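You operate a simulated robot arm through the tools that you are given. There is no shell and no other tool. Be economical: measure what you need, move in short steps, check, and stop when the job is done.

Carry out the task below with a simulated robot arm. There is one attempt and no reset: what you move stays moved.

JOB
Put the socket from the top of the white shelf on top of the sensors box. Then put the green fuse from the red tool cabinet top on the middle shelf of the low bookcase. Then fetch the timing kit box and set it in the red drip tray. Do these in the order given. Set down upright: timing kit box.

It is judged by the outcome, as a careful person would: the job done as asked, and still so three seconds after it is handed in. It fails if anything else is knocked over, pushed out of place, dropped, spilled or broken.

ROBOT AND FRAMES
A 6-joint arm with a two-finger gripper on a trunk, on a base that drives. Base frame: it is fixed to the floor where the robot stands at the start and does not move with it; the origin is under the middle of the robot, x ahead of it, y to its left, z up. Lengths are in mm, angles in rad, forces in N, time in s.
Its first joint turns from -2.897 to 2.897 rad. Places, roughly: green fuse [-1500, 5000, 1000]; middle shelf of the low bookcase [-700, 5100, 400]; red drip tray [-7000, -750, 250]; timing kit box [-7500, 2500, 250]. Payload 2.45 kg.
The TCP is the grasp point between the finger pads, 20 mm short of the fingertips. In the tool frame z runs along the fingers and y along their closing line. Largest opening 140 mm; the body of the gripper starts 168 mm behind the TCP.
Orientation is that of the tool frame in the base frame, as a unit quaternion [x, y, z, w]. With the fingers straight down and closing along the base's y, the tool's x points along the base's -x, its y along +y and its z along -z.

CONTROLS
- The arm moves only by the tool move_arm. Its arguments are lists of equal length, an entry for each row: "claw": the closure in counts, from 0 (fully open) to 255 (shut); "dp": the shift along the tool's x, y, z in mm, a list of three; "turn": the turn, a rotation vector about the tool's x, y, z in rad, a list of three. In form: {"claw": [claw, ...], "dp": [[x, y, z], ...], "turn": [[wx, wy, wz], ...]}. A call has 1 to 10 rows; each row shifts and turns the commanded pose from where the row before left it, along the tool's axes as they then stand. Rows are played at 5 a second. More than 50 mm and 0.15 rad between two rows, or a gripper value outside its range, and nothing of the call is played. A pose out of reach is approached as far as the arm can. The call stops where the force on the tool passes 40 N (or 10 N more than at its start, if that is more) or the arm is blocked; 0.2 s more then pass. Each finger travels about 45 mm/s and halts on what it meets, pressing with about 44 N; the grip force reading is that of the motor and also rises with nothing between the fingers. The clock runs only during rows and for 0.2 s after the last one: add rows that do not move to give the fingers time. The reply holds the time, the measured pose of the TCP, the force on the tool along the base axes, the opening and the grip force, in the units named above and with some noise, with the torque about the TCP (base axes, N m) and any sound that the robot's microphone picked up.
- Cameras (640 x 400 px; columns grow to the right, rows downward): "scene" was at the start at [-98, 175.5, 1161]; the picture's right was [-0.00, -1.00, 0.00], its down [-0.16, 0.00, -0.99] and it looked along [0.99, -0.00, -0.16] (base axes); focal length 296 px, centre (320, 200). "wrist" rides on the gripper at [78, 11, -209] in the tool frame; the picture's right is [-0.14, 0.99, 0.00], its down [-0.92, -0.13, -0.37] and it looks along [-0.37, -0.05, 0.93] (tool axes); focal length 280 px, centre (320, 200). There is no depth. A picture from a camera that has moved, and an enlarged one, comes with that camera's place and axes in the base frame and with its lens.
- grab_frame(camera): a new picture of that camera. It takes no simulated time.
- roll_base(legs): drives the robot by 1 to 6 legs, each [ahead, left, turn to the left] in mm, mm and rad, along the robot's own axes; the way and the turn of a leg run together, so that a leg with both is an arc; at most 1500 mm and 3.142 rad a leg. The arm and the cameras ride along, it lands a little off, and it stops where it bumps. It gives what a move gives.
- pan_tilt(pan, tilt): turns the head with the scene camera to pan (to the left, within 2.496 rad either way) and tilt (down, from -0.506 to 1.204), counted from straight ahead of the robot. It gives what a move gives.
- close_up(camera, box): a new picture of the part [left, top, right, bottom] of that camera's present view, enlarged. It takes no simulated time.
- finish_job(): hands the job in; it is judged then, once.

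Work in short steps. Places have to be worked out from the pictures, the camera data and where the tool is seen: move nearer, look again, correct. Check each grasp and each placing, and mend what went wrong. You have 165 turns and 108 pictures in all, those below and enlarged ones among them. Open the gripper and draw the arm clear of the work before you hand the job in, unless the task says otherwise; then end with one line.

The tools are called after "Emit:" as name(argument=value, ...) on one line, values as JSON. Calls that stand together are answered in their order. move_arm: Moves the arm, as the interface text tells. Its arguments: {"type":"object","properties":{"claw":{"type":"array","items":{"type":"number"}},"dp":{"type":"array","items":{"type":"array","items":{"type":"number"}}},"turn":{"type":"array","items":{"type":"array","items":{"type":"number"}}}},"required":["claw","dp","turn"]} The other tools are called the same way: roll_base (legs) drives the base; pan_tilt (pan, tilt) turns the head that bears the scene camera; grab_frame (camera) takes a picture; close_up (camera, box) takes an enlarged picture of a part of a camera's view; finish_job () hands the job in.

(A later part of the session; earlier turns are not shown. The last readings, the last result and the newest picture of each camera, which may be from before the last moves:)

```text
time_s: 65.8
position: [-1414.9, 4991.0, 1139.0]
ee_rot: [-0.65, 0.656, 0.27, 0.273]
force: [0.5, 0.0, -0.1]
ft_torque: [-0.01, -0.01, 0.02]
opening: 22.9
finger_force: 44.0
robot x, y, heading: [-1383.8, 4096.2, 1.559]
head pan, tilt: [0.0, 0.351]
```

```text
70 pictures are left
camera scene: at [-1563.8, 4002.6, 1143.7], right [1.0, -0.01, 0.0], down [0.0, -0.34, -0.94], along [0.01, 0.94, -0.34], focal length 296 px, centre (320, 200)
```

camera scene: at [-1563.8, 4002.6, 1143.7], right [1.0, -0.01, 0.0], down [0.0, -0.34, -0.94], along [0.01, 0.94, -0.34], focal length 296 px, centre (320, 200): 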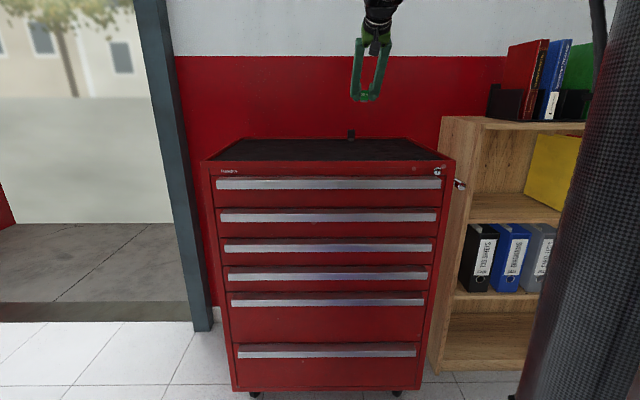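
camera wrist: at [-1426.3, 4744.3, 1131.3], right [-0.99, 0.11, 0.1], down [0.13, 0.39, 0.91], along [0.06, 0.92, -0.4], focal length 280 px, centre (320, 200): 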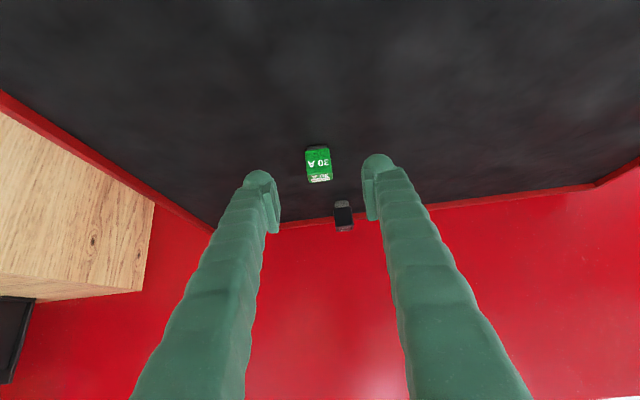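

Held. Retract the arm 345 mm, then drive back and right to face the bookcase's free part.

Emit:
move_arm(claw=[255, 255, 255, 255, 255, 255, 255, 255], dp=[[35, 0, -35], [35, 0, -35], [35, 0, -35], [35, 0, -35], [35, 0, -35], [35, 0, -35], [35, 0, -35], [0, 0, 0]], turn=[[0, 0, 0], [0, 0, 0], [0, 0, 0], [0, 0, 0], [0, 0, 0], [0, 0, 0], [0, 0, 0], [0, 0, 0]])

Emit:
roll_base(legs=[[-350, 0, 0], [0, -900, 0.01]])

Emit:
pan_tilt(pan=0, tilt=0.5)

Emit:
grab_frame(camera="scene")

```text
time_s: 67.5
position: [-1417.3, 4643.5, 1138.2]
ee_rot: [-0.65, 0.656, 0.27, 0.273]
force: [0.9, -0.4, 0.6]
ft_torque: [-0.02, 0.0, 0.0]
opening: 22.8
finger_force: 44.3
robot x, y, heading: [-1388.8, 4100.6, 1.566]
head pan, tilt: [0.0, 0.351]
```

```text
time_s: 74.1
position: [-535.7, 4296.4, 1138.6]
ee_rot: [0.656, -0.649, -0.273, -0.27]
force: [0.7, -0.2, 0.3]
ft_torque: [0.01, -0.04, 0.02]
opening: 22.9
finger_force: 44.0
robot x, y, heading: [-496.2, 3747.8, 1.577]
head pan, tilt: [0.0, 0.351]
```

```text
time_s: 74.8
position: [-535.0, 4297.4, 1138.9]
ee_rot: [0.655, -0.65, -0.273, -0.271]
force: [0.3, -1.0, -0.6]
ft_torque: [-0.02, 0.03, 0.01]
opening: 22.7
finger_force: 44.0
robot x, y, heading: [-495.0, 3750.2, 1.576]
head pan, tilt: [0.0, 0.499]
```

```text
69 pictures are left
camera scene: at [-669.3, 3650.3, 1130.1], right [1.0, 0.01, 0.0], down [0.01, -0.48, -0.88], along [-0.01, 0.88, -0.48], focal length 296 px, centre (320, 200)
```

scene: 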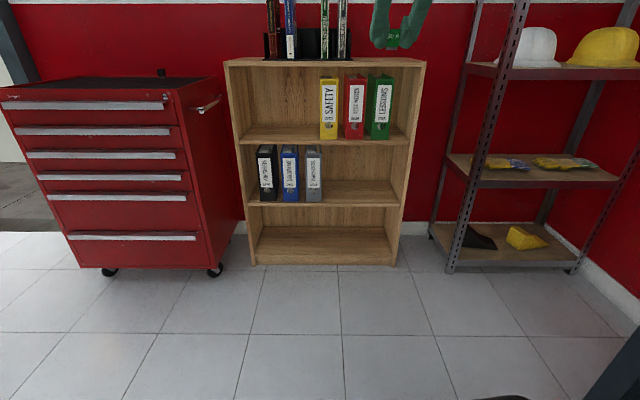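

Bookcase front y≈4950, middle shelf top z≈413, next shelf ≈700; free span x≈-675..-310. I'll configure the arm low here in free space (TCP ~800 ahead, z≈560), then drive forward to insert.

Emit:
move_arm(claw=[255, 255, 255, 255, 255, 255, 255, 255, 255, 255], dp=[[-35, 0, 35], [-35, 0, 35], [-35, 0, 35], [-35, 0, 35], [-35, 0, 35], [35, 0, 35], [35, 0, 35], [35, 0, 35], [35, 0, 35], [0, 0, 0]], turn=[[0, 0, 0], [0, 0, 0], [0, 0, 0], [0, 0, 0], [0, 0, 0], [0, 0, 0], [0, 0, 0], [0, 0, 0], [0, 0, 0], [0, 0, 0]])

Emit:
move_arm(claw=[255, 255, 255, 255, 255, 255, 255, 255, 255], dp=[[35, 0, 35], [35, 0, 35], [35, 0, 35], [35, 0, 35], [35, 0, 35], [35, 0, 35], [35, 0, 35], [35, 0, 35], [0, 0, 0]], turn=[[0, 0, 0], [0, 0, 0], [0, 0, 0], [0, 0, 0], [0, 0, 0], [0, 0, 0], [0, 0, 0], [0, 0, 0], [0, 0, 0]])

Emit:
grab_frame(camera="scene")

```text
time_s: 77.0
position: [-538.2, 4545.8, 939.7]
ee_rot: [0.656, -0.649, -0.273, -0.271]
force: [-0.3, 0.4, 0.5]
ft_torque: [-0.03, -0.02, 0.0]
opening: 22.8
finger_force: 43.5
robot x, y, heading: [-492.9, 3751.1, 1.587]
head pan, tilt: [0.0, 0.499]
```

```text
time_s: 79.0
position: [-537.8, 4545.4, 545.2]
ee_rot: [0.657, -0.649, -0.273, -0.27]
force: [-0.3, 0.1, -1.6]
ft_torque: [0.01, 0.02, 0.01]
opening: 22.9
finger_force: 43.3
robot x, y, heading: [-494.2, 3752.7, 1.582]
head pan, tilt: [0.0, 0.499]
```

```text
68 pictures are left
camera scene: at [-669.3, 3650.5, 1130.1], right [1.0, 0.01, 0.0], down [0.01, -0.48, -0.88], along [-0.01, 0.88, -0.48], focal length 296 px, centre (320, 200)
```

scene: 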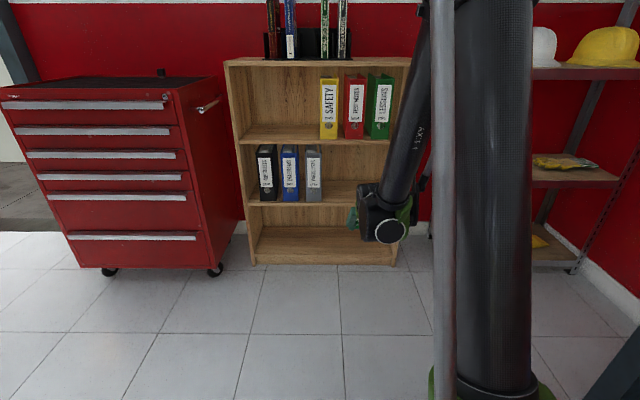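

Works. Lower to z≈475, drive ahead 300 mm, check with the wrist camera.

Emit:
move_arm(claw=[255, 255, 255], dp=[[25, 0, 25], [24, 0, 24], [0, 0, 0]], turn=[[0, 0, 0], [0, 0, 0], [0, 0, 0]])

Emit:
roll_base(legs=[[300, 0, 0]])

Emit:
grab_frame(camera="wrist")

Emit:
grab_frame(camera="scene")

```text
time_s: 79.8
position: [-537.4, 4549.9, 478.8]
ee_rot: [0.657, -0.65, -0.271, -0.269]
force: [-0.1, -0.1, -1.6]
ft_torque: [-0.02, 0.02, -0.01]
opening: 22.9
finger_force: 44.2
out of reach, approached as far as the arm can: row 2
robot x, y, heading: [-492.7, 3751.0, 1.584]
head pan, tilt: [0.0, 0.499]
```

```text
time_s: 81.9
position: [-540.4, 4847.3, 477.7]
ee_rot: [0.657, -0.649, -0.272, -0.269]
force: [0.0, -0.5, 0.1]
ft_torque: [0.0, 0.01, -0.01]
opening: 22.5
finger_force: 43.7
robot x, y, heading: [-497.7, 4049.2, 1.582]
head pan, tilt: [0.0, 0.499]
```

```text
67 pictures are left
camera wrist: at [-549.1, 4646.0, 572.0], right [-0.99, 0.09, 0.1], down [0.12, 0.39, 0.91], along [0.04, 0.92, -0.4], focal length 280 px, centre (320, 200)
```

wrist: 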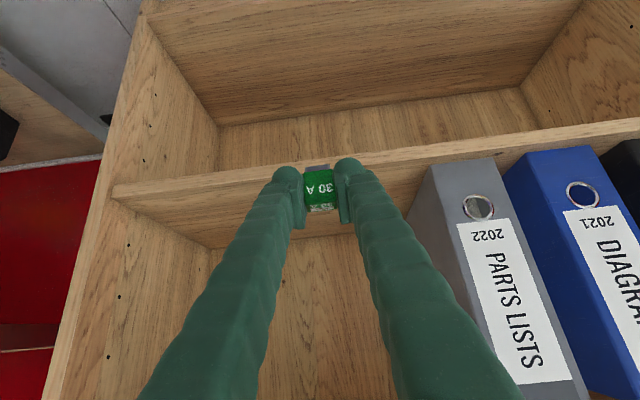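

```text
66 pictures are left
camera scene: at [-672.5, 3949.2, 1130.1], right [1.0, 0.01, 0.0], down [0.01, -0.48, -0.88], along [-0.01, 0.88, -0.48], focal length 296 px, centre (320, 200)
```

scene: 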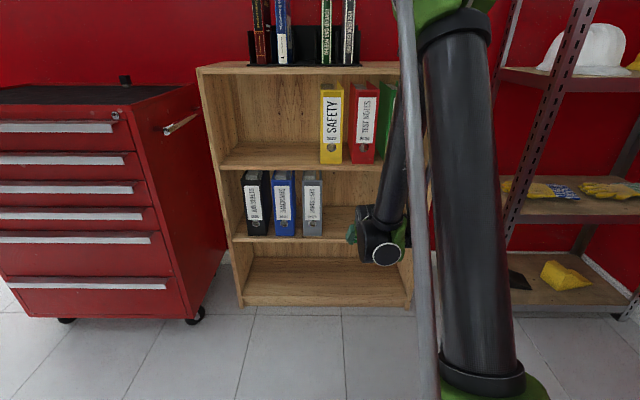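

Z seems limited near 478 at this radius; extending outward should allow lower. Extend forward ~100 mm and look.

Emit:
move_arm(claw=[255, 255, 255, 255], dp=[[-25, 0, 25], [-25, 0, 25], [-22, 0, 22], [0, 0, 0]], turn=[[0, 0, 0], [0, 0, 0], [0, 0, 0], [0, 0, 0]])

Emit:
grab_frame(camera="wrist")

Emit:
close_up(camera="scene", box=[240, 160, 440, 285])

```text
time_s: 82.9
position: [-543.1, 4950.7, 479.9]
ee_rot: [0.658, -0.65, -0.272, -0.268]
force: [0.5, -0.5, -0.9]
ft_torque: [0.02, -0.02, -0.01]
opening: 22.7
finger_force: 43.9
robot x, y, heading: [-499.7, 4050.4, 1.585]
head pan, tilt: [0.0, 0.499]
```

```text
65 pictures are left
camera wrist: at [-550.7, 4747.8, 571.4], right [-0.99, 0.09, 0.1], down [0.12, 0.39, 0.91], along [0.04, 0.92, -0.4], focal length 280 px, centre (320, 200)
```

wrist: 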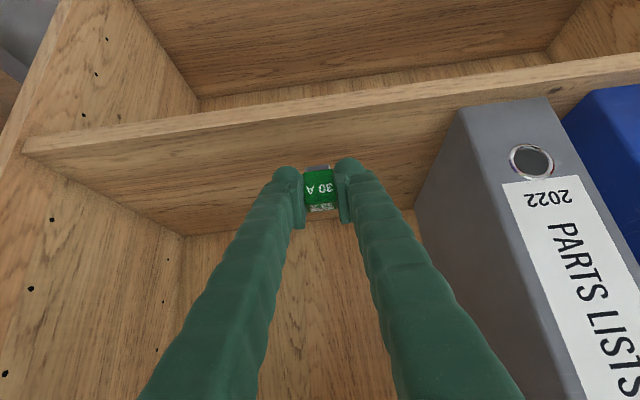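

```text
3.20 times, centred on (340, 222) of scene
camera zoom: at [-672.5, 3949.2, 1130.1], right [1.0, 0.01, 0.0], down [0.01, -0.48, -0.88], along [-0.01, 0.88, -0.48], focal length 948 px, centre (256, 128)
```

zoom: 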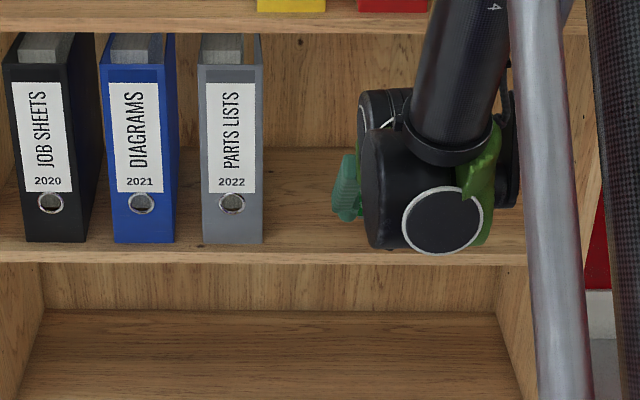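

Fuse is just at the shelf's front, well clear. Drive 90 mm ahead, then lower.

Emit:
roll_base(legs=[[90, 0, 0]])

Emit:
move_arm(claw=[255, 255, 255], dp=[[14, 0, 14], [7, 0, 7], [0, 0, 0]], turn=[[0, 0, 0], [0, 0, 0], [0, 0, 0]])

Emit:
grab_frame(camera="wrist")

Emit:
grab_frame(camera="scene")

```text
time_s: 84.0
position: [-544.5, 5039.0, 479.6]
ee_rot: [0.658, -0.65, -0.271, -0.268]
force: [0.6, -0.3, -0.6]
ft_torque: [-0.01, 0.0, 0.02]
opening: 22.9
finger_force: 44.2
robot x, y, heading: [-497.3, 4137.1, 1.583]
head pan, tilt: [0.0, 0.499]
```

```text
time_s: 84.8
position: [-545.3, 5039.1, 449.4]
ee_rot: [0.658, -0.649, -0.273, -0.269]
force: [0.6, -0.2, -0.6]
ft_torque: [0.01, 0.01, 0.01]
opening: 22.9
finger_force: 43.9
robot x, y, heading: [-498.1, 4140.5, 1.584]
head pan, tilt: [0.0, 0.499]
```

```text
63 pictures are left
camera wrist: at [-551.8, 4838.3, 541.1], right [-0.99, 0.09, 0.1], down [0.12, 0.39, 0.91], along [0.04, 0.92, -0.4], focal length 280 px, centre (320, 200)
```

wrist: 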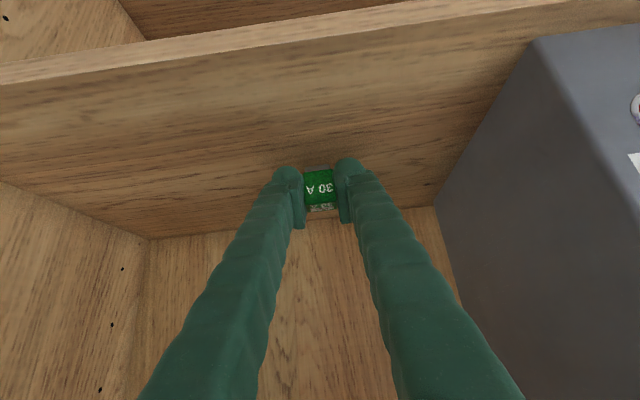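

```text
62 pictures are left
camera scene: at [-673.6, 4040.1, 1130.1], right [1.0, 0.01, 0.0], down [0.01, -0.48, -0.88], along [-0.01, 0.88, -0.48], focal length 296 px, centre (320, 200)
```

scene: 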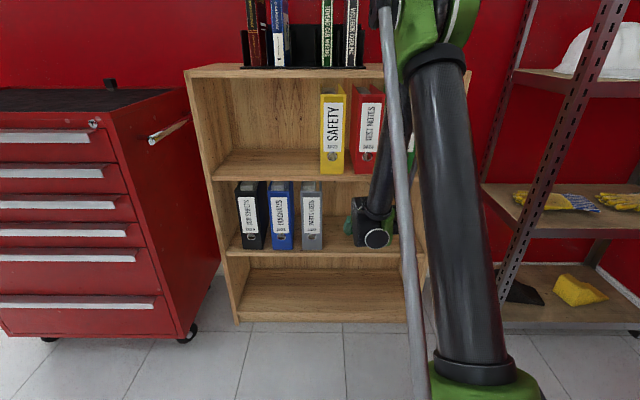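

Shelf top z≈401, back wall y≈5213. Lower to ~428, then in fine steps.

Emit:
move_arm(claw=[255, 255, 255, 255], dp=[[7, 0, 7], [5, 0, 5], [2, 0, 2], [0, 0, 0]], turn=[[0, 0, 0], [0, 0, 0], [0, 0, 0], [0, 0, 0]])

Emit:
move_arm(claw=[255, 255, 255], dp=[[1.4, 0, 1.4], [1.4, 0, 1.4], [0, 0, 0]], turn=[[0, 0, 0], [0, 0, 0], [0, 0, 0]])

Emit:
move_arm(claw=[255, 255], dp=[[1, 0, 1], [0, 0, 0]], turn=[[0, 0, 0], [0, 0, 0]])

```text
time_s: 85.5
position: [-544.2, 5040.5, 432.9]
ee_rot: [0.657, -0.648, -0.274, -0.271]
force: [-1.0, -5.3, 25.4]
ft_torque: [0.03, 0.02, 0.01]
opening: 23.1
finger_force: 43.9
robot x, y, heading: [-497.2, 4139.5, 1.583]
head pan, tilt: [0.0, 0.499]
stopped in row 3: the force on the tool passed its limit at 47 N (the readings are from after the stop); the commanded pose is now the measured one
```

```text
time_s: 85.9
position: [-543.0, 5040.6, 433.7]
ee_rot: [0.657, -0.648, -0.275, -0.271]
force: [-0.2, -5.8, 25.3]
ft_torque: [-0.01, -0.01, 0.0]
opening: 22.6
finger_force: 44.5
robot x, y, heading: [-499.3, 4135.6, 1.579]
head pan, tilt: [0.0, 0.499]
stopped in row 1: the force on the tool passed its limit at 45 N (the readings are from after the stop); the commanded pose is now the measured one
```

```text
time_s: 86.3
position: [-543.0, 5039.8, 432.7]
ee_rot: [0.656, -0.648, -0.275, -0.272]
force: [-1.0, -5.2, 25.1]
ft_torque: [-0.06, 0.0, 0.0]
opening: 22.7
finger_force: 44.3
robot x, y, heading: [-498.9, 4135.1, 1.584]
head pan, tilt: [0.0, 0.499]
stopped in row 1: the force on the tool passed its limit at 44 N (the readings are from after the stop); the commanded pose is now the measured one
```

Contact at TCP z≈433, implying shelf top ≈413 as first estimated. Check in wrist close-up.

Emit:
close_up(camera="wrist", box=[240, 130, 400, 230])

Emit:
close_up(camera="scene", box=[300, 180, 420, 255])

```text
4.00 times, centred on (320, 180) of wrist
camera zoom: at [-551.4, 4837.9, 523.4], right [-0.99, 0.09, 0.1], down [0.12, 0.38, 0.92], along [0.04, 0.92, -0.39], focal length 1122 px, centre (320, 280)
```

zoom: 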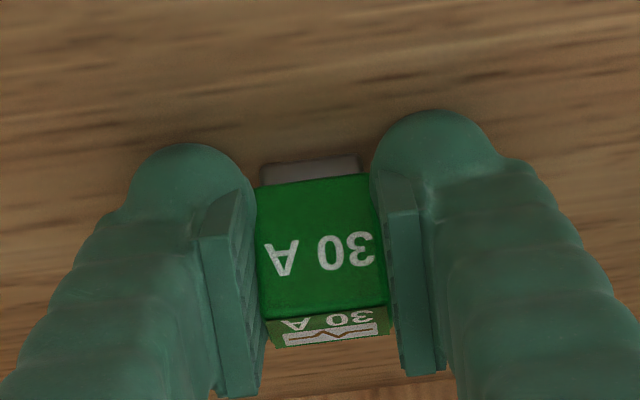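

```text
5.33 times, centred on (360, 218) of scene
camera zoom: at [-673.5, 4038.8, 1130.0], right [1.0, 0.01, 0.0], down [0.01, -0.48, -0.88], along [-0.01, 0.88, -0.48], focal length 1580 px, centre (107, 107)
```

zoom: 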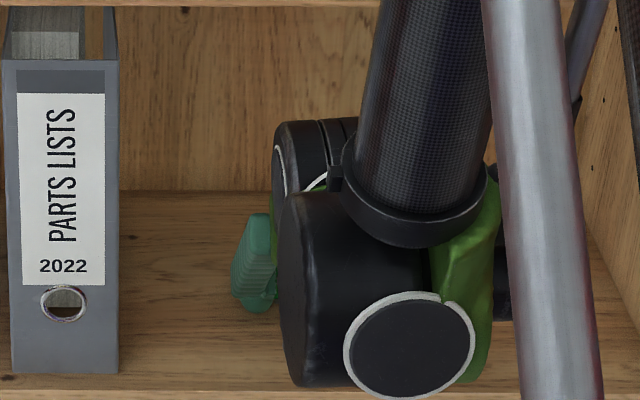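

Contact is directly under the TCP (near zero torque) – the fuse base is on the shelf. Ease up slightly and open slowly.

Emit:
move_arm(claw=[255, 235, 215, 205, 195, 185, 175, 165, 165], dp=[[-0.5, 0, -0.5], [0, 0, 0], [0, 0, 0], [0, 0, 0], [0, 0, 0], [0, 0, 0], [0, 0, 0], [0, 0, 0], [0, 0, 0]], turn=[[0, 0, 0], [0, 0, 0], [0, 0, 0], [0, 0, 0], [0, 0, 0], [0, 0, 0], [0, 0, 0], [0, 0, 0], [0, 0, 0]])

Emit:
close_up(camera="wrist", box=[240, 130, 400, 230])

```text
time_s: 88.3
position: [-542.6, 5041.4, 434.0]
ee_rot: [0.656, -0.649, -0.275, -0.272]
force: [13.5, -0.8, 18.9]
ft_torque: [-0.04, 0.12, 0.0]
opening: 41.9
finger_force: 0.1
robot x, y, heading: [-498.0, 4142.8, 1.582]
head pan, tilt: [0.0, 0.499]
```

```text
4.00 times, centred on (320, 180) of wrist
camera zoom: at [-550.7, 4838.3, 523.7], right [-0.99, 0.09, 0.1], down [0.12, 0.38, 0.91], along [0.04, 0.92, -0.39], focal length 1122 px, centre (320, 280)
```

zoom: 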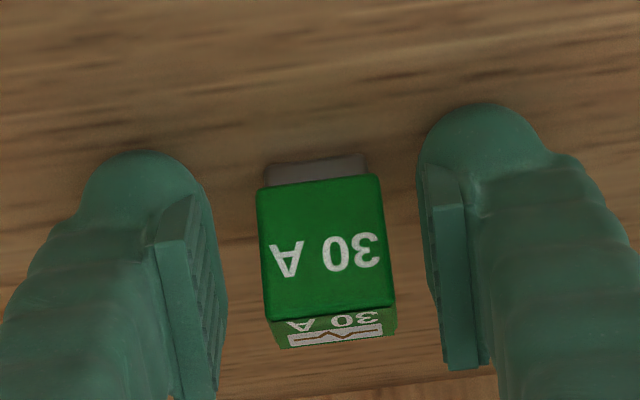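

Fuse stands free; the fingertips also touch the shelf. Rise slowly straight up, then withdraw.

Emit:
move_arm(claw=[165, 165, 165, 165, 165, 165], dp=[[-2, 0, -2], [-7, 0, -7], [-14, 0, -14], [-14, 0, -14], [0, 0, -10], [0, 0, 0]], turn=[[0, 0, 0], [0, 0, 0], [0, 0, 0], [0, 0, 0], [0, 0, 0], [0, 0, 0]])

Emit:
grab_frame(camera="wrist")

```text
time_s: 89.7
position: [-543.9, 5033.7, 492.1]
ee_rot: [0.656, -0.649, -0.274, -0.271]
force: [0.5, -0.6, 0.0]
ft_torque: [-0.02, 0.03, 0.01]
opening: 49.4
finger_force: 0.0
robot x, y, heading: [-498.3, 4139.7, 1.58]
head pan, tilt: [0.0, 0.499]
```

```text
58 pictures are left
camera wrist: at [-551.2, 4830.9, 583.0], right [-0.99, 0.09, 0.1], down [0.12, 0.39, 0.91], along [0.04, 0.92, -0.39], focal length 280 px, centre (320, 200)
```

wrist: 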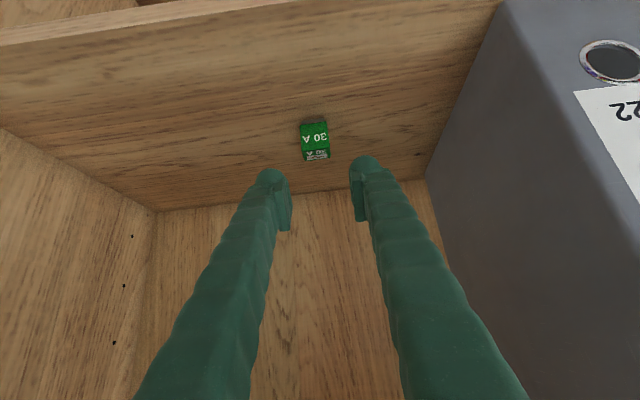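

Fuse stands on the middle shelf. Drive back 450 mm, raise the arm, and retract to a travel pose.

Emit:
roll_base(legs=[[-450, 0, 0]])

Emit:
move_arm(claw=[128, 128, 128, 128, 128, 128, 128, 128, 128, 128], dp=[[-35, 0, -35], [-35, 0, -35], [-35, 0, -35], [-35, 0, -35], [-35, 0, -35], [-35, 0, -35], [-35, 0, -35], [-35, 0, -35], [-35, 0, -35], [-35, 0, -35]], turn=[[0, 0, 0], [0, 0, 0], [0, 0, 0], [0, 0, 0], [0, 0, 0], [0, 0, 0], [0, 0, 0], [0, 0, 0], [0, 0, 0], [0, 0, 0]])

Emit:
move_arm(claw=[128, 128, 128, 128, 128, 128, 128, 128, 128, 128], dp=[[-35, 0, -35], [-35, 0, -35], [-35, 0, -35], [35, 0, -35], [35, 0, -35], [35, 0, -35], [35, 0, -35], [35, 0, -35], [35, 0, -35], [0, 0, 0]], turn=[[0, 0, 0], [0, 0, 0], [0, 0, 0], [0, 0, 0], [0, 0, 0], [0, 0, 0], [0, 0, 0], [0, 0, 0], [0, 0, 0], [0, 0, 0]])

Emit:
grab_frame(camera="scene")

```text
time_s: 92.4
position: [-537.5, 4580.7, 492.5]
ee_rot: [0.655, -0.65, -0.274, -0.272]
force: [1.0, -0.5, -1.2]
ft_torque: [0.0, 0.03, 0.03]
opening: 49.6
finger_force: 0.0
robot x, y, heading: [-493.3, 3688.1, 1.578]
head pan, tilt: [0.0, 0.499]
```

```text
time_s: 94.6
position: [-535.9, 4577.7, 987.5]
ee_rot: [0.655, -0.65, -0.274, -0.271]
force: [-0.3, -0.1, -0.4]
ft_torque: [0.01, 0.01, 0.02]
opening: 69.9
finger_force: 0.1
robot x, y, heading: [-493.2, 3688.5, 1.578]
head pan, tilt: [0.0, 0.499]
```

```text
time_s: 96.8
position: [-533.1, 4279.5, 1133.7]
ee_rot: [0.655, -0.649, -0.274, -0.271]
force: [-0.2, -0.7, 0.2]
ft_torque: [-0.04, 0.0, 0.01]
opening: 69.5
finger_force: 0.0
robot x, y, heading: [-492.3, 3685.3, 1.58]
head pan, tilt: [0.0, 0.499]
```

```text
57 pictures are left
camera scene: at [-669.1, 3587.2, 1130.0], right [1.0, 0.01, 0.0], down [0.0, -0.48, -0.88], along [-0.01, 0.88, -0.48], focal length 296 px, centre (320, 200)
```

scene: 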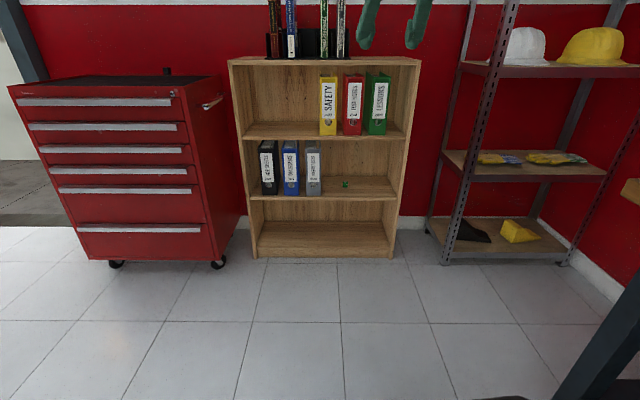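

Both done. Pitch tool back to vertical, turn to face -x, and look down the room.

Emit:
move_arm(claw=[128, 128, 128, 128, 128, 128, 128], dp=[[0, 0, 0], [0, 0, 0], [0, 0, 0], [0, 0, 0], [0, 0, 0], [0, 0, 0], [0, 0, 0]], turn=[[0, 0.131, 0], [0, 0.131, 0], [0, 0.131, 0], [0, 0.131, 0], [0, 0.131, 0], [0, 0.131, 0], [0, 0, 0]])

Emit:
move_arm(claw=[128, 128, 128, 128], dp=[[45, 0, 0], [45, 0, 0], [45, 0, 0], [0, 0, 0]], turn=[[0, 0, 0], [0, 0, 0], [0, 0, 0], [0, 0, 0]])

Emit:
roll_base(legs=[[0, 0, 1.561]])

Emit:
pan_tilt(pan=0.15, tilt=0.2)

Emit:
grab_frame(camera="scene")

```text
time_s: 98.4
position: [-534.4, 4280.1, 1134.1]
ee_rot: [0.71, -0.704, -0.002, -0.001]
force: [0.2, -0.2, 0.2]
ft_torque: [0.05, -0.02, -0.01]
opening: 69.7
finger_force: 0.0
robot x, y, heading: [-496.7, 3687.6, 1.581]
head pan, tilt: [0.0, 0.499]
```

```text
time_s: 99.4
position: [-532.7, 4144.9, 1132.7]
ee_rot: [0.71, -0.704, -0.002, -0.002]
force: [-0.7, 0.0, -0.8]
ft_torque: [0.01, 0.01, 0.05]
opening: 69.7
finger_force: 0.0
robot x, y, heading: [-493.5, 3687.9, 1.577]
head pan, tilt: [0.0, 0.499]
```

```text
time_s: 103.7
position: [-951.5, 3651.5, 1132.7]
ee_rot: [1.0, 0.001, -0.003, 0.0]
force: [0.2, 0.0, 0.3]
ft_torque: [-0.01, 0.0, 0.01]
opening: 69.8
finger_force: 0.1
robot x, y, heading: [-492.8, 3684.1, -3.137]
head pan, tilt: [0.0, 0.499]
```

```text
time_s: 104.5
position: [-951.2, 3651.9, 1134.0]
ee_rot: [1.0, 0.001, -0.002, 0.0]
force: [0.4, -0.2, 0.9]
ft_torque: [0.01, -0.02, 0.01]
opening: 69.8
finger_force: 0.1
robot x, y, heading: [-494.4, 3684.9, -3.141]
head pan, tilt: [0.15, 0.201]
```

```text
56 pictures are left
camera scene: at [-396.8, 3499.0, 1157.7], right [-0.15, 0.99, 0.0], down [0.2, 0.03, -0.98], along [-0.97, -0.15, -0.2], focal length 296 px, centre (320, 200)
```

scene: 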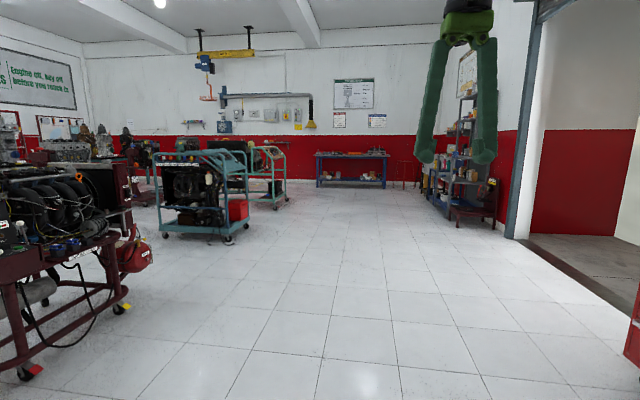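

Lane along y≈3700 is clear; a blue table stands by the far wall. Zoom on the far region where the timing kit should be.

Emit:
close_up(camera="scene", box=[230, 120, 430, 245])

```text
3.20 times, centred on (330, 182) of scene
camera zoom: at [-396.8, 3499.0, 1157.7], right [-0.15, 0.99, 0.0], down [0.2, 0.03, -0.98], along [-0.97, -0.15, -0.2], focal length 948 px, centre (288, 256)
```

zoom: 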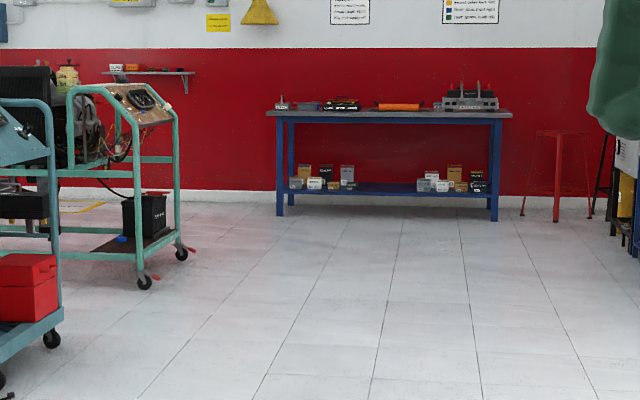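

The timing kit is likely among the boxes on the blue table's lower shelf. Drive down the lane to about (-5700, 2850).

Emit:
roll_base(legs=[[1500, 0, 0], [1500, 0, 0], [1400, 400, 0], [800, 450, 0]])

Emit:
pan_tilt(pan=0.0, tilt=0.3)

Emit:
grab_frame(camera="scene")

```text
time_s: 130.2
position: [-6136.3, 2714.7, 1132.3]
ee_rot: [1.0, 0.007, -0.004, 0.0]
force: [0.6, -0.8, 0.3]
ft_torque: [0.03, -0.02, 0.0]
opening: 69.6
finger_force: 0.1
robot x, y, heading: [-5678.2, 2761.1, -3.129]
head pan, tilt: [0.15, 0.201]
```

```text
time_s: 130.9
position: [-6135.9, 2717.0, 1132.8]
ee_rot: [1.0, 0.008, -0.002, 0.0]
force: [-0.5, -0.7, -0.2]
ft_torque: [0.01, 0.0, -0.01]
opening: 69.6
finger_force: 0.0
robot x, y, heading: [-5680.1, 2759.7, -3.13]
head pan, tilt: [0.0, 0.3]
```

```text
54 pictures are left
camera scene: at [-5580.2, 2584.3, 1148.5], right [-0.02, 1.0, 0.0], down [0.3, 0.0, -0.96], along [-0.96, -0.01, -0.3], focal length 296 px, centre (320, 200)
```

scene: 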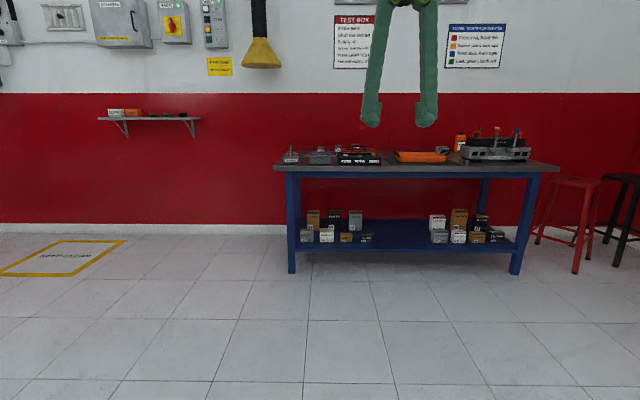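

Emit:
close_up(camera="scene", box=[280, 195, 400, 270])

Emit:
close_up(camera="scene", box=[410, 195, 530, 270])

```text
5.33 times, centred on (340, 232) of scene
camera zoom: at [-5580.2, 2584.3, 1148.5], right [-0.02, 1.0, 0.0], down [0.3, 0.0, -0.96], along [-0.96, -0.01, -0.3], focal length 1580 px, centre (213, 27)
```

zoom: 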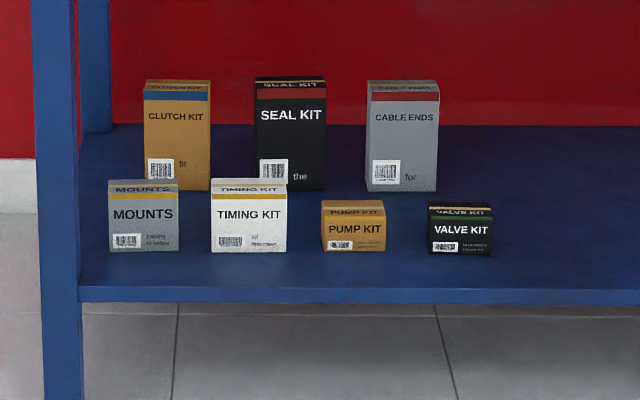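

```text
5.33 times, centred on (470, 232) of scene
camera zoom: at [-5580.2, 2584.3, 1148.5], right [-0.02, 1.0, 0.0], down [0.3, 0.0, -0.96], along [-0.96, -0.01, -0.3], focal length 1580 px, centre (-480, 27)
```

zoom: 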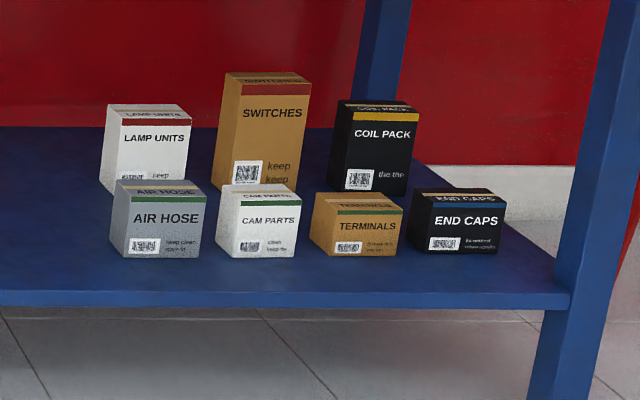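

Timing kit: white box ~104 wide (y), ~55 deep, ~85 tall, front row; centre ≈(-7612, 2613), shelf z≈195, gaps ≈44 mm either side. I'll configure the arm tilted and low out here first: extend, pitch 45°, then descend.

Emit:
move_arm(claw=[40, 40, 40, 40, 40, 40, 40], dp=[[-45, 0, 0], [-45, 0, 0], [-45, 0, 0], [-45, 0, 0], [-45, 0, 0], [-45, 0, 0], [-45, 0, 0]], turn=[[0, 0, 0], [0, 0, 0], [0, 0, 0], [0, 0, 0], [0, 0, 0], [0, 0, 0], [0, 0, 0]])

Emit:
move_arm(claw=[40, 40, 40, 40, 40, 40, 40, 40, 40], dp=[[0, 0, 0], [0, 0, 0], [0, 0, 0], [0, 0, 0], [0, 0, 0], [0, 0, 0], [-35, 0, 35], [-35, 0, 35], [-35, 0, 35]], turn=[[0, -0.131, 0], [0, -0.131, 0], [0, -0.131, 0], [0, -0.131, 0], [0, -0.131, 0], [0, -0.131, 0], [0, 0, 0], [0, 0, 0], [0, 0, 0]])

Emit:
move_arm(claw=[40, 40, 40, 40, 40, 40, 40, 40, 40, 40], dp=[[35, 0, 35], [35, 0, 35], [35, 0, 35], [35, 0, 35], [35, 0, 35], [35, 0, 35], [35, 0, 35], [35, 0, 35], [35, 0, 35], [35, 0, 35]], turn=[[0, 0, 0], [0, 0, 0], [0, 0, 0], [0, 0, 0], [0, 0, 0], [0, 0, 0], [0, 0, 0], [0, 0, 0], [0, 0, 0], [0, 0, 0]])

Emit:
move_arm(claw=[40, 40, 40, 40, 40, 40, 40], dp=[[35, 0, 35], [35, 0, 35], [35, 0, 35], [35, 0, 35], [35, 0, 35], [35, 0, 35], [0, 0, 0]], turn=[[0, 0, 0], [0, 0, 0], [0, 0, 0], [0, 0, 0], [0, 0, 0], [0, 0, 0], [0, 0, 0]])

```text
time_s: 132.5
position: [-6451.0, 2711.6, 1135.5]
ee_rot: [1.0, 0.008, -0.003, 0.001]
force: [0.2, 0.0, -0.2]
ft_torque: [0.0, 0.16, -0.01]
opening: 118.0
finger_force: 0.0
robot x, y, heading: [-5676.8, 2758.4, -3.122]
head pan, tilt: [0.0, 0.3]
```

```text
time_s: 134.5
position: [-6598.4, 2707.8, 1134.7]
ee_rot: [0.923, 0.006, -0.385, 0.002]
force: [1.5, -0.1, 1.3]
ft_torque: [-0.01, 0.07, 0.03]
opening: 117.9
finger_force: 0.0
robot x, y, heading: [-5677.8, 2758.6, -3.126]
head pan, tilt: [0.0, 0.3]
```

```text
time_s: 136.7
position: [-6604.0, 2708.6, 639.9]
ee_rot: [0.922, 0.007, -0.386, 0.003]
force: [-0.7, -0.5, -0.4]
ft_torque: [-0.02, 0.01, 0.0]
opening: 117.8
finger_force: 0.1
robot x, y, heading: [-5681.7, 2755.0, -3.127]
head pan, tilt: [0.0, 0.3]
```

```text
time_s: 138.3
position: [-6613.8, 2707.4, 351.1]
ee_rot: [0.923, 0.008, -0.385, 0.004]
force: [-0.4, 0.2, 0.1]
ft_torque: [-0.02, 0.03, -0.01]
opening: 118.0
finger_force: 0.0
out of reach, approached as far as the arm can: row 6
robot x, y, heading: [-5677.9, 2756.0, -3.128]
head pan, tilt: [0.0, 0.3]
```

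The low limit relaxes with radius. Extend 150 mm farther out, then descend to ~z 300.

Emit:
move_arm(claw=[40, 40, 40, 40, 40], dp=[[-35, 0, 35], [-35, 0, 35], [-35, 0, 35], [28, 0, 28], [0, 0, 0]], turn=[[0, 0, 0], [0, 0, 0], [0, 0, 0], [0, 0, 0], [0, 0, 0]])

Emit:
grab_frame(camera="scene")

```text
time_s: 139.5
position: [-6762.8, 2705.3, 312.1]
ee_rot: [0.922, 0.007, -0.386, 0.003]
force: [-0.2, 0.7, 0.7]
ft_torque: [0.0, 0.0, 0.04]
opening: 117.7
finger_force: 0.0
robot x, y, heading: [-5680.6, 2757.6, -3.129]
head pan, tilt: [0.0, 0.3]
```

```text
51 pictures are left
camera scene: at [-5580.5, 2584.3, 1148.5], right [-0.01, 1.0, 0.0], down [0.3, 0.0, -0.96], along [-0.96, -0.01, -0.3], focal length 296 px, centre (320, 200)
```

scene: 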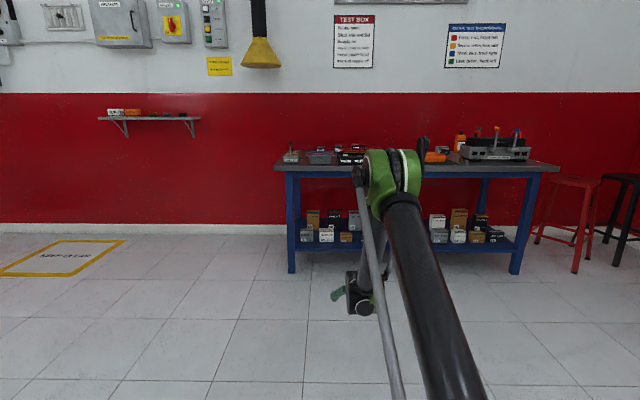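

Elbow stays at r≈650, well clear of the tabletop at r≈930. Drive ahead 620 mm with a 100 mm left shift and look with the wrist camera.

Emit:
roll_base(legs=[[620, 100, -0.012]])

Emit:
grab_frame(camera="wrist")

Emit:
grab_frame(camera="scene")

```text
time_s: 143.0
position: [-7383.9, 2614.1, 312.2]
ee_rot: [0.923, 0.0, -0.386, 0.0]
force: [-0.1, -0.1, -0.6]
ft_torque: [-0.01, -0.03, -0.01]
opening: 118.0
finger_force: 0.1
robot x, y, heading: [-6297.3, 2648.7, -3.145]
head pan, tilt: [0.0, 0.3]
```

```text
50 pictures are left
camera wrist: at [-7179.5, 2603.8, 402.7], right [-0.09, -0.99, 0.1], down [-0.38, 0.13, 0.91], along [-0.92, 0.05, -0.39], focal length 280 px, centre (320, 200)
```

wrist: 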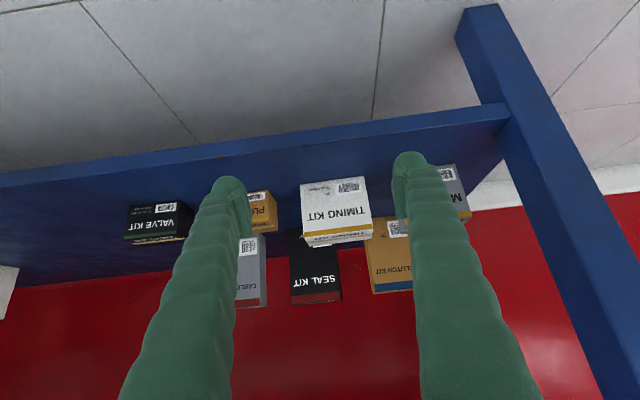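

```text
49 pictures are left
camera scene: at [-6202.6, 2477.3, 1148.5], right [0.0, 1.0, 0.0], down [0.3, 0.0, -0.96], along [-0.96, 0.0, -0.3], focal length 296 px, centre (320, 200)
```

scene: 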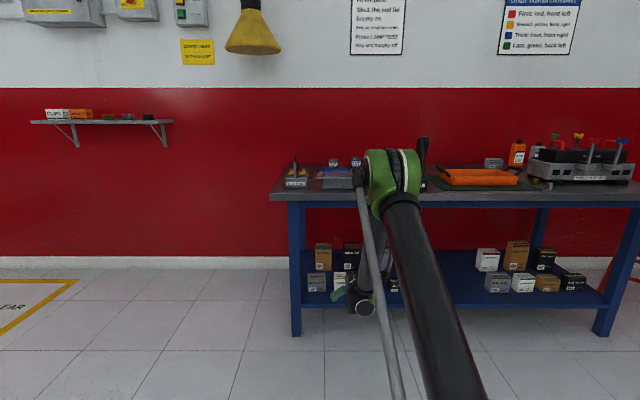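

Zoom on the wrist view to measure the box and gaps.

Emit:
close_up(camera="wrist", box=[200, 100, 480, 275])

Emit:
close_up(camera="scene", box=[280, 225, 400, 300])

```text
2.29 times, centred on (340, 188) of wrist
camera zoom: at [-7179.5, 2603.8, 402.7], right [-0.09, -0.99, 0.1], down [-0.38, 0.13, 0.91], along [-0.92, 0.05, -0.39], focal length 641 px, centre (274, 229)
```

zoom: 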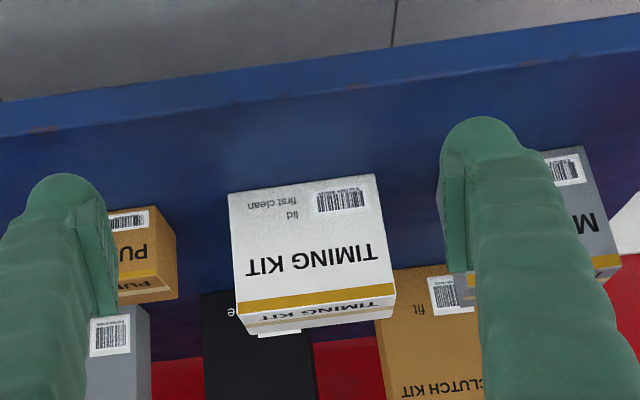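

```text
5.33 times, centred on (340, 262) of scene
camera zoom: at [-6202.6, 2477.3, 1148.5], right [0.0, 1.0, 0.0], down [0.3, 0.0, -0.96], along [-0.96, 0.0, -0.3], focal length 1580 px, centre (213, -133)
```

zoom: 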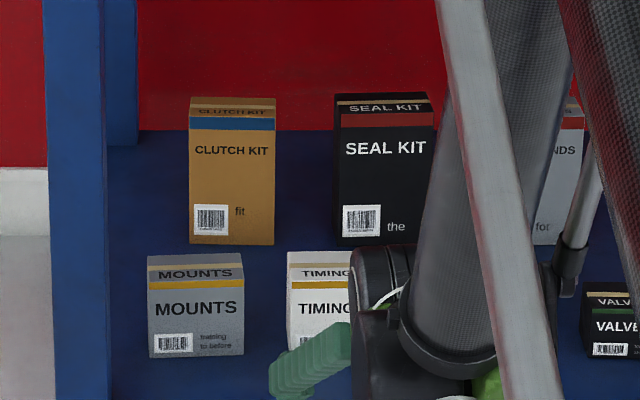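

Estimates: box front x≈-7600, centre y≈2606, shelf ≈192, neighbours ≈48 mm off each side. Retract 60 mm, widen to ~124 mm, shift 8 mm, drive 220 mm ahead, and re-check.

Emit:
move_arm(claw=[30, 30, 30], dp=[[21, 4, -21], [21, 4, -21], [0, 0, 0]], turn=[[0, 0, 0], [0, 0, 0], [0, 0, 0]])

Emit:
roll_base(legs=[[215, 0, 0.003]])

Emit:
grab_frame(camera="wrist")

```text
time_s: 143.8
position: [-7324.4, 2604.9, 311.5]
ee_rot: [0.923, 0.002, -0.386, 0.001]
force: [-0.2, 0.2, -0.1]
ft_torque: [0.01, -0.01, 0.0]
opening: 123.6
finger_force: 0.1
robot x, y, heading: [-6296.2, 2651.5, -3.139]
head pan, tilt: [0.0, 0.3]
```

```text
time_s: 145.4
position: [-7542.1, 2600.6, 312.6]
ee_rot: [0.922, 0.002, -0.386, 0.001]
force: [0.3, -0.4, 0.2]
ft_torque: [-0.02, 0.0, 0.0]
opening: 123.8
finger_force: 0.1
robot x, y, heading: [-6515.1, 2649.0, -3.131]
head pan, tilt: [0.0, 0.3]
```

```text
46 pictures are left
camera wrist: at [-7337.4, 2592.3, 403.0], right [-0.09, -0.99, 0.1], down [-0.39, 0.13, 0.91], along [-0.92, 0.05, -0.39], focal length 280 px, centre (320, 200)
```

wrist: 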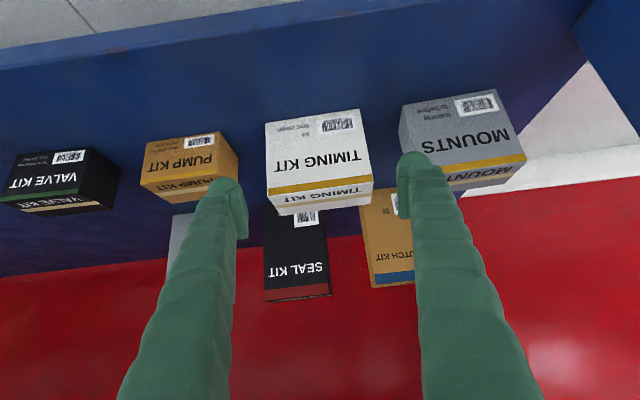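

Refined: box centre y≈2605, width ~106, z 192–288; neighbours 44 mm away. Shift 4.5 mm and move diagonally in, 60 mm first.

Emit:
move_arm(claw=[30, 30, 30, 30], dp=[[0, -4.5, 0], [0, 0, 30], [0, 0, 30], [0, 0, 0]], turn=[[0, 0, 0], [0, 0, 0], [0, 0, 0], [0, 0, 0]])

Emit:
grab_frame(camera="wrist")

```text
time_s: 146.4
position: [-7585.3, 2604.4, 269.2]
ee_rot: [0.923, 0.002, -0.386, 0.0]
force: [-0.1, -0.2, 0.5]
ft_torque: [-0.02, 0.01, 0.03]
opening: 123.5
finger_force: 0.1
robot x, y, heading: [-6514.5, 2650.1, -3.134]
head pan, tilt: [0.0, 0.3]
```

```text
45 pictures are left
camera wrist: at [-7380.7, 2596.5, 360.5], right [-0.09, -0.99, 0.1], down [-0.38, 0.13, 0.91], along [-0.92, 0.05, -0.39], focal length 280 px, centre (320, 200)
```

wrist: 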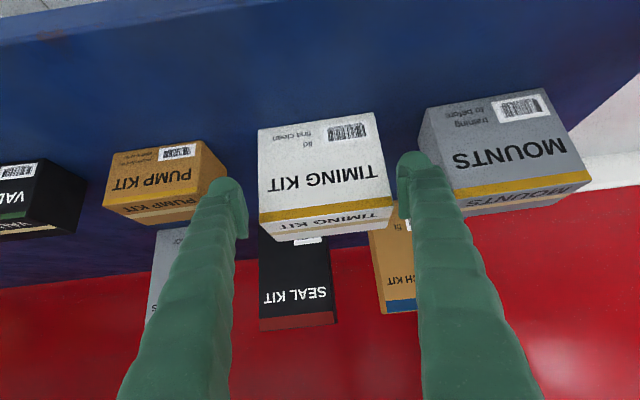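

Centred within ~1 mm, about 8 mm clear each side. Advance the last 40 mm.

Emit:
move_arm(claw=[30, 30, 30, 30], dp=[[0, 0, 15], [0, 0, 15], [0, 0, 10], [0, 0, 0]], turn=[[0, 0, 0], [0, 0, 0], [0, 0, 0], [0, 0, 0]])

Emit:
grab_frame(camera="wrist")

```text
time_s: 147.4
position: [-7613.2, 2605.1, 241.2]
ee_rot: [0.923, 0.003, -0.385, 0.001]
force: [-0.7, 0.3, 0.4]
ft_torque: [0.02, -0.01, -0.04]
opening: 123.6
finger_force: 0.6
robot x, y, heading: [-6514.7, 2651.2, -3.138]
head pan, tilt: [0.0, 0.3]
```

```text
44 pictures are left
camera wrist: at [-7409.2, 2596.7, 332.5], right [-0.09, -0.99, 0.1], down [-0.39, 0.13, 0.91], along [-0.92, 0.05, -0.39], focal length 280 px, centre (320, 200)
```

wrist: 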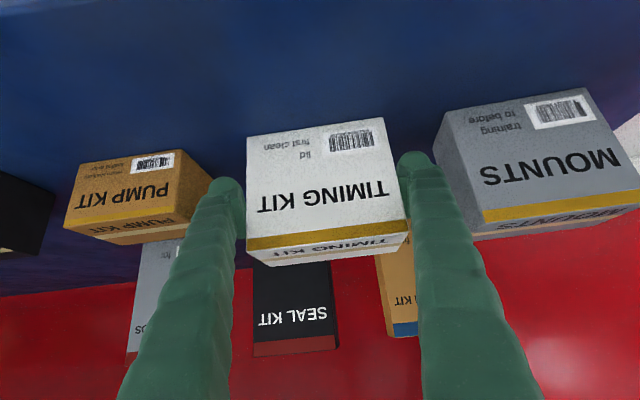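

Fingers straddle the box. Close gradually.

Emit:
move_arm(claw=[50, 70, 100, 140, 200, 255, 255], dp=[[0, 0, 0], [0, 0, 0], [0, 0, 0], [0, 0, 0], [0, 0, 0], [0, 0, 0], [0, 0, 0]], turn=[[0, 0, 0], [0, 0, 0], [0, 0, 0], [0, 0, 0], [0, 0, 0], [0, 0, 0], [0, 0, 0]])

Emit:
grab_frame(camera="wrist")

```text
time_s: 149.1
position: [-7613.4, 2605.0, 243.8]
ee_rot: [0.922, 0.002, -0.386, 0.001]
force: [-0.7, -0.9, 1.0]
ft_torque: [0.21, -0.02, 0.05]
opening: 115.1
finger_force: 43.9
robot x, y, heading: [-6513.3, 2649.2, -3.134]
head pan, tilt: [0.0, 0.3]
```

```text
43 pictures are left
camera wrist: at [-7409.1, 2596.7, 332.7], right [-0.09, -0.99, 0.1], down [-0.38, 0.13, 0.91], along [-0.92, 0.05, -0.39], focal length 280 px, centre (320, 200)
```

wrist: 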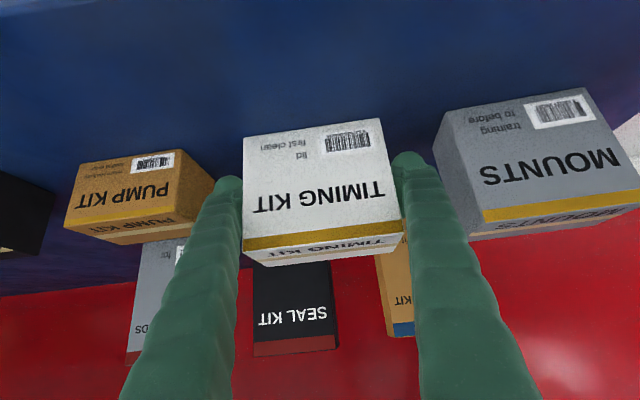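

Gripped at 115 mm. Lift 50 mm straight up and check.

Emit:
move_arm(claw=[255, 255, 255, 255], dp=[[-7, 0, -7], [-14, 0, -14], [-16, 0, -16], [0, 0, 0]], turn=[[0, 0, 0], [0, 0, 0], [0, 0, 0], [0, 0, 0]])

Emit:
grab_frame(camera="wrist")

```text
time_s: 150.1
position: [-7614.3, 2604.6, 293.7]
ee_rot: [0.923, 0.003, -0.386, 0.002]
force: [-0.4, 0.0, -3.1]
ft_torque: [0.01, 0.02, -0.01]
opening: 114.9
finger_force: 44.3
robot x, y, heading: [-6515.8, 2650.4, -3.139]
head pan, tilt: [0.0, 0.3]
```

```text
42 pictures are left
camera wrist: at [-7408.8, 2596.6, 384.8], right [-0.09, -0.99, 0.1], down [-0.39, 0.13, 0.91], along [-0.92, 0.05, -0.39], focal length 280 px, centre (320, 200)
```

wrist: 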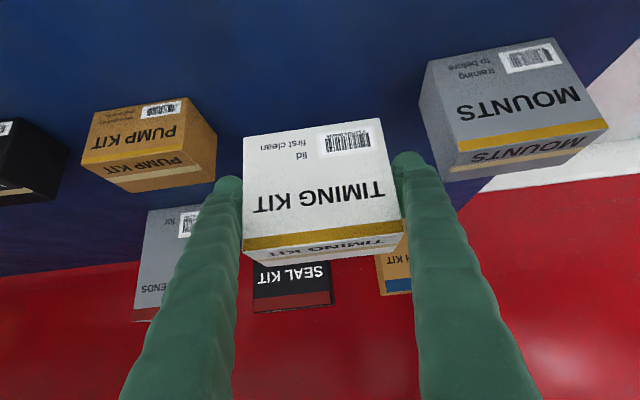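

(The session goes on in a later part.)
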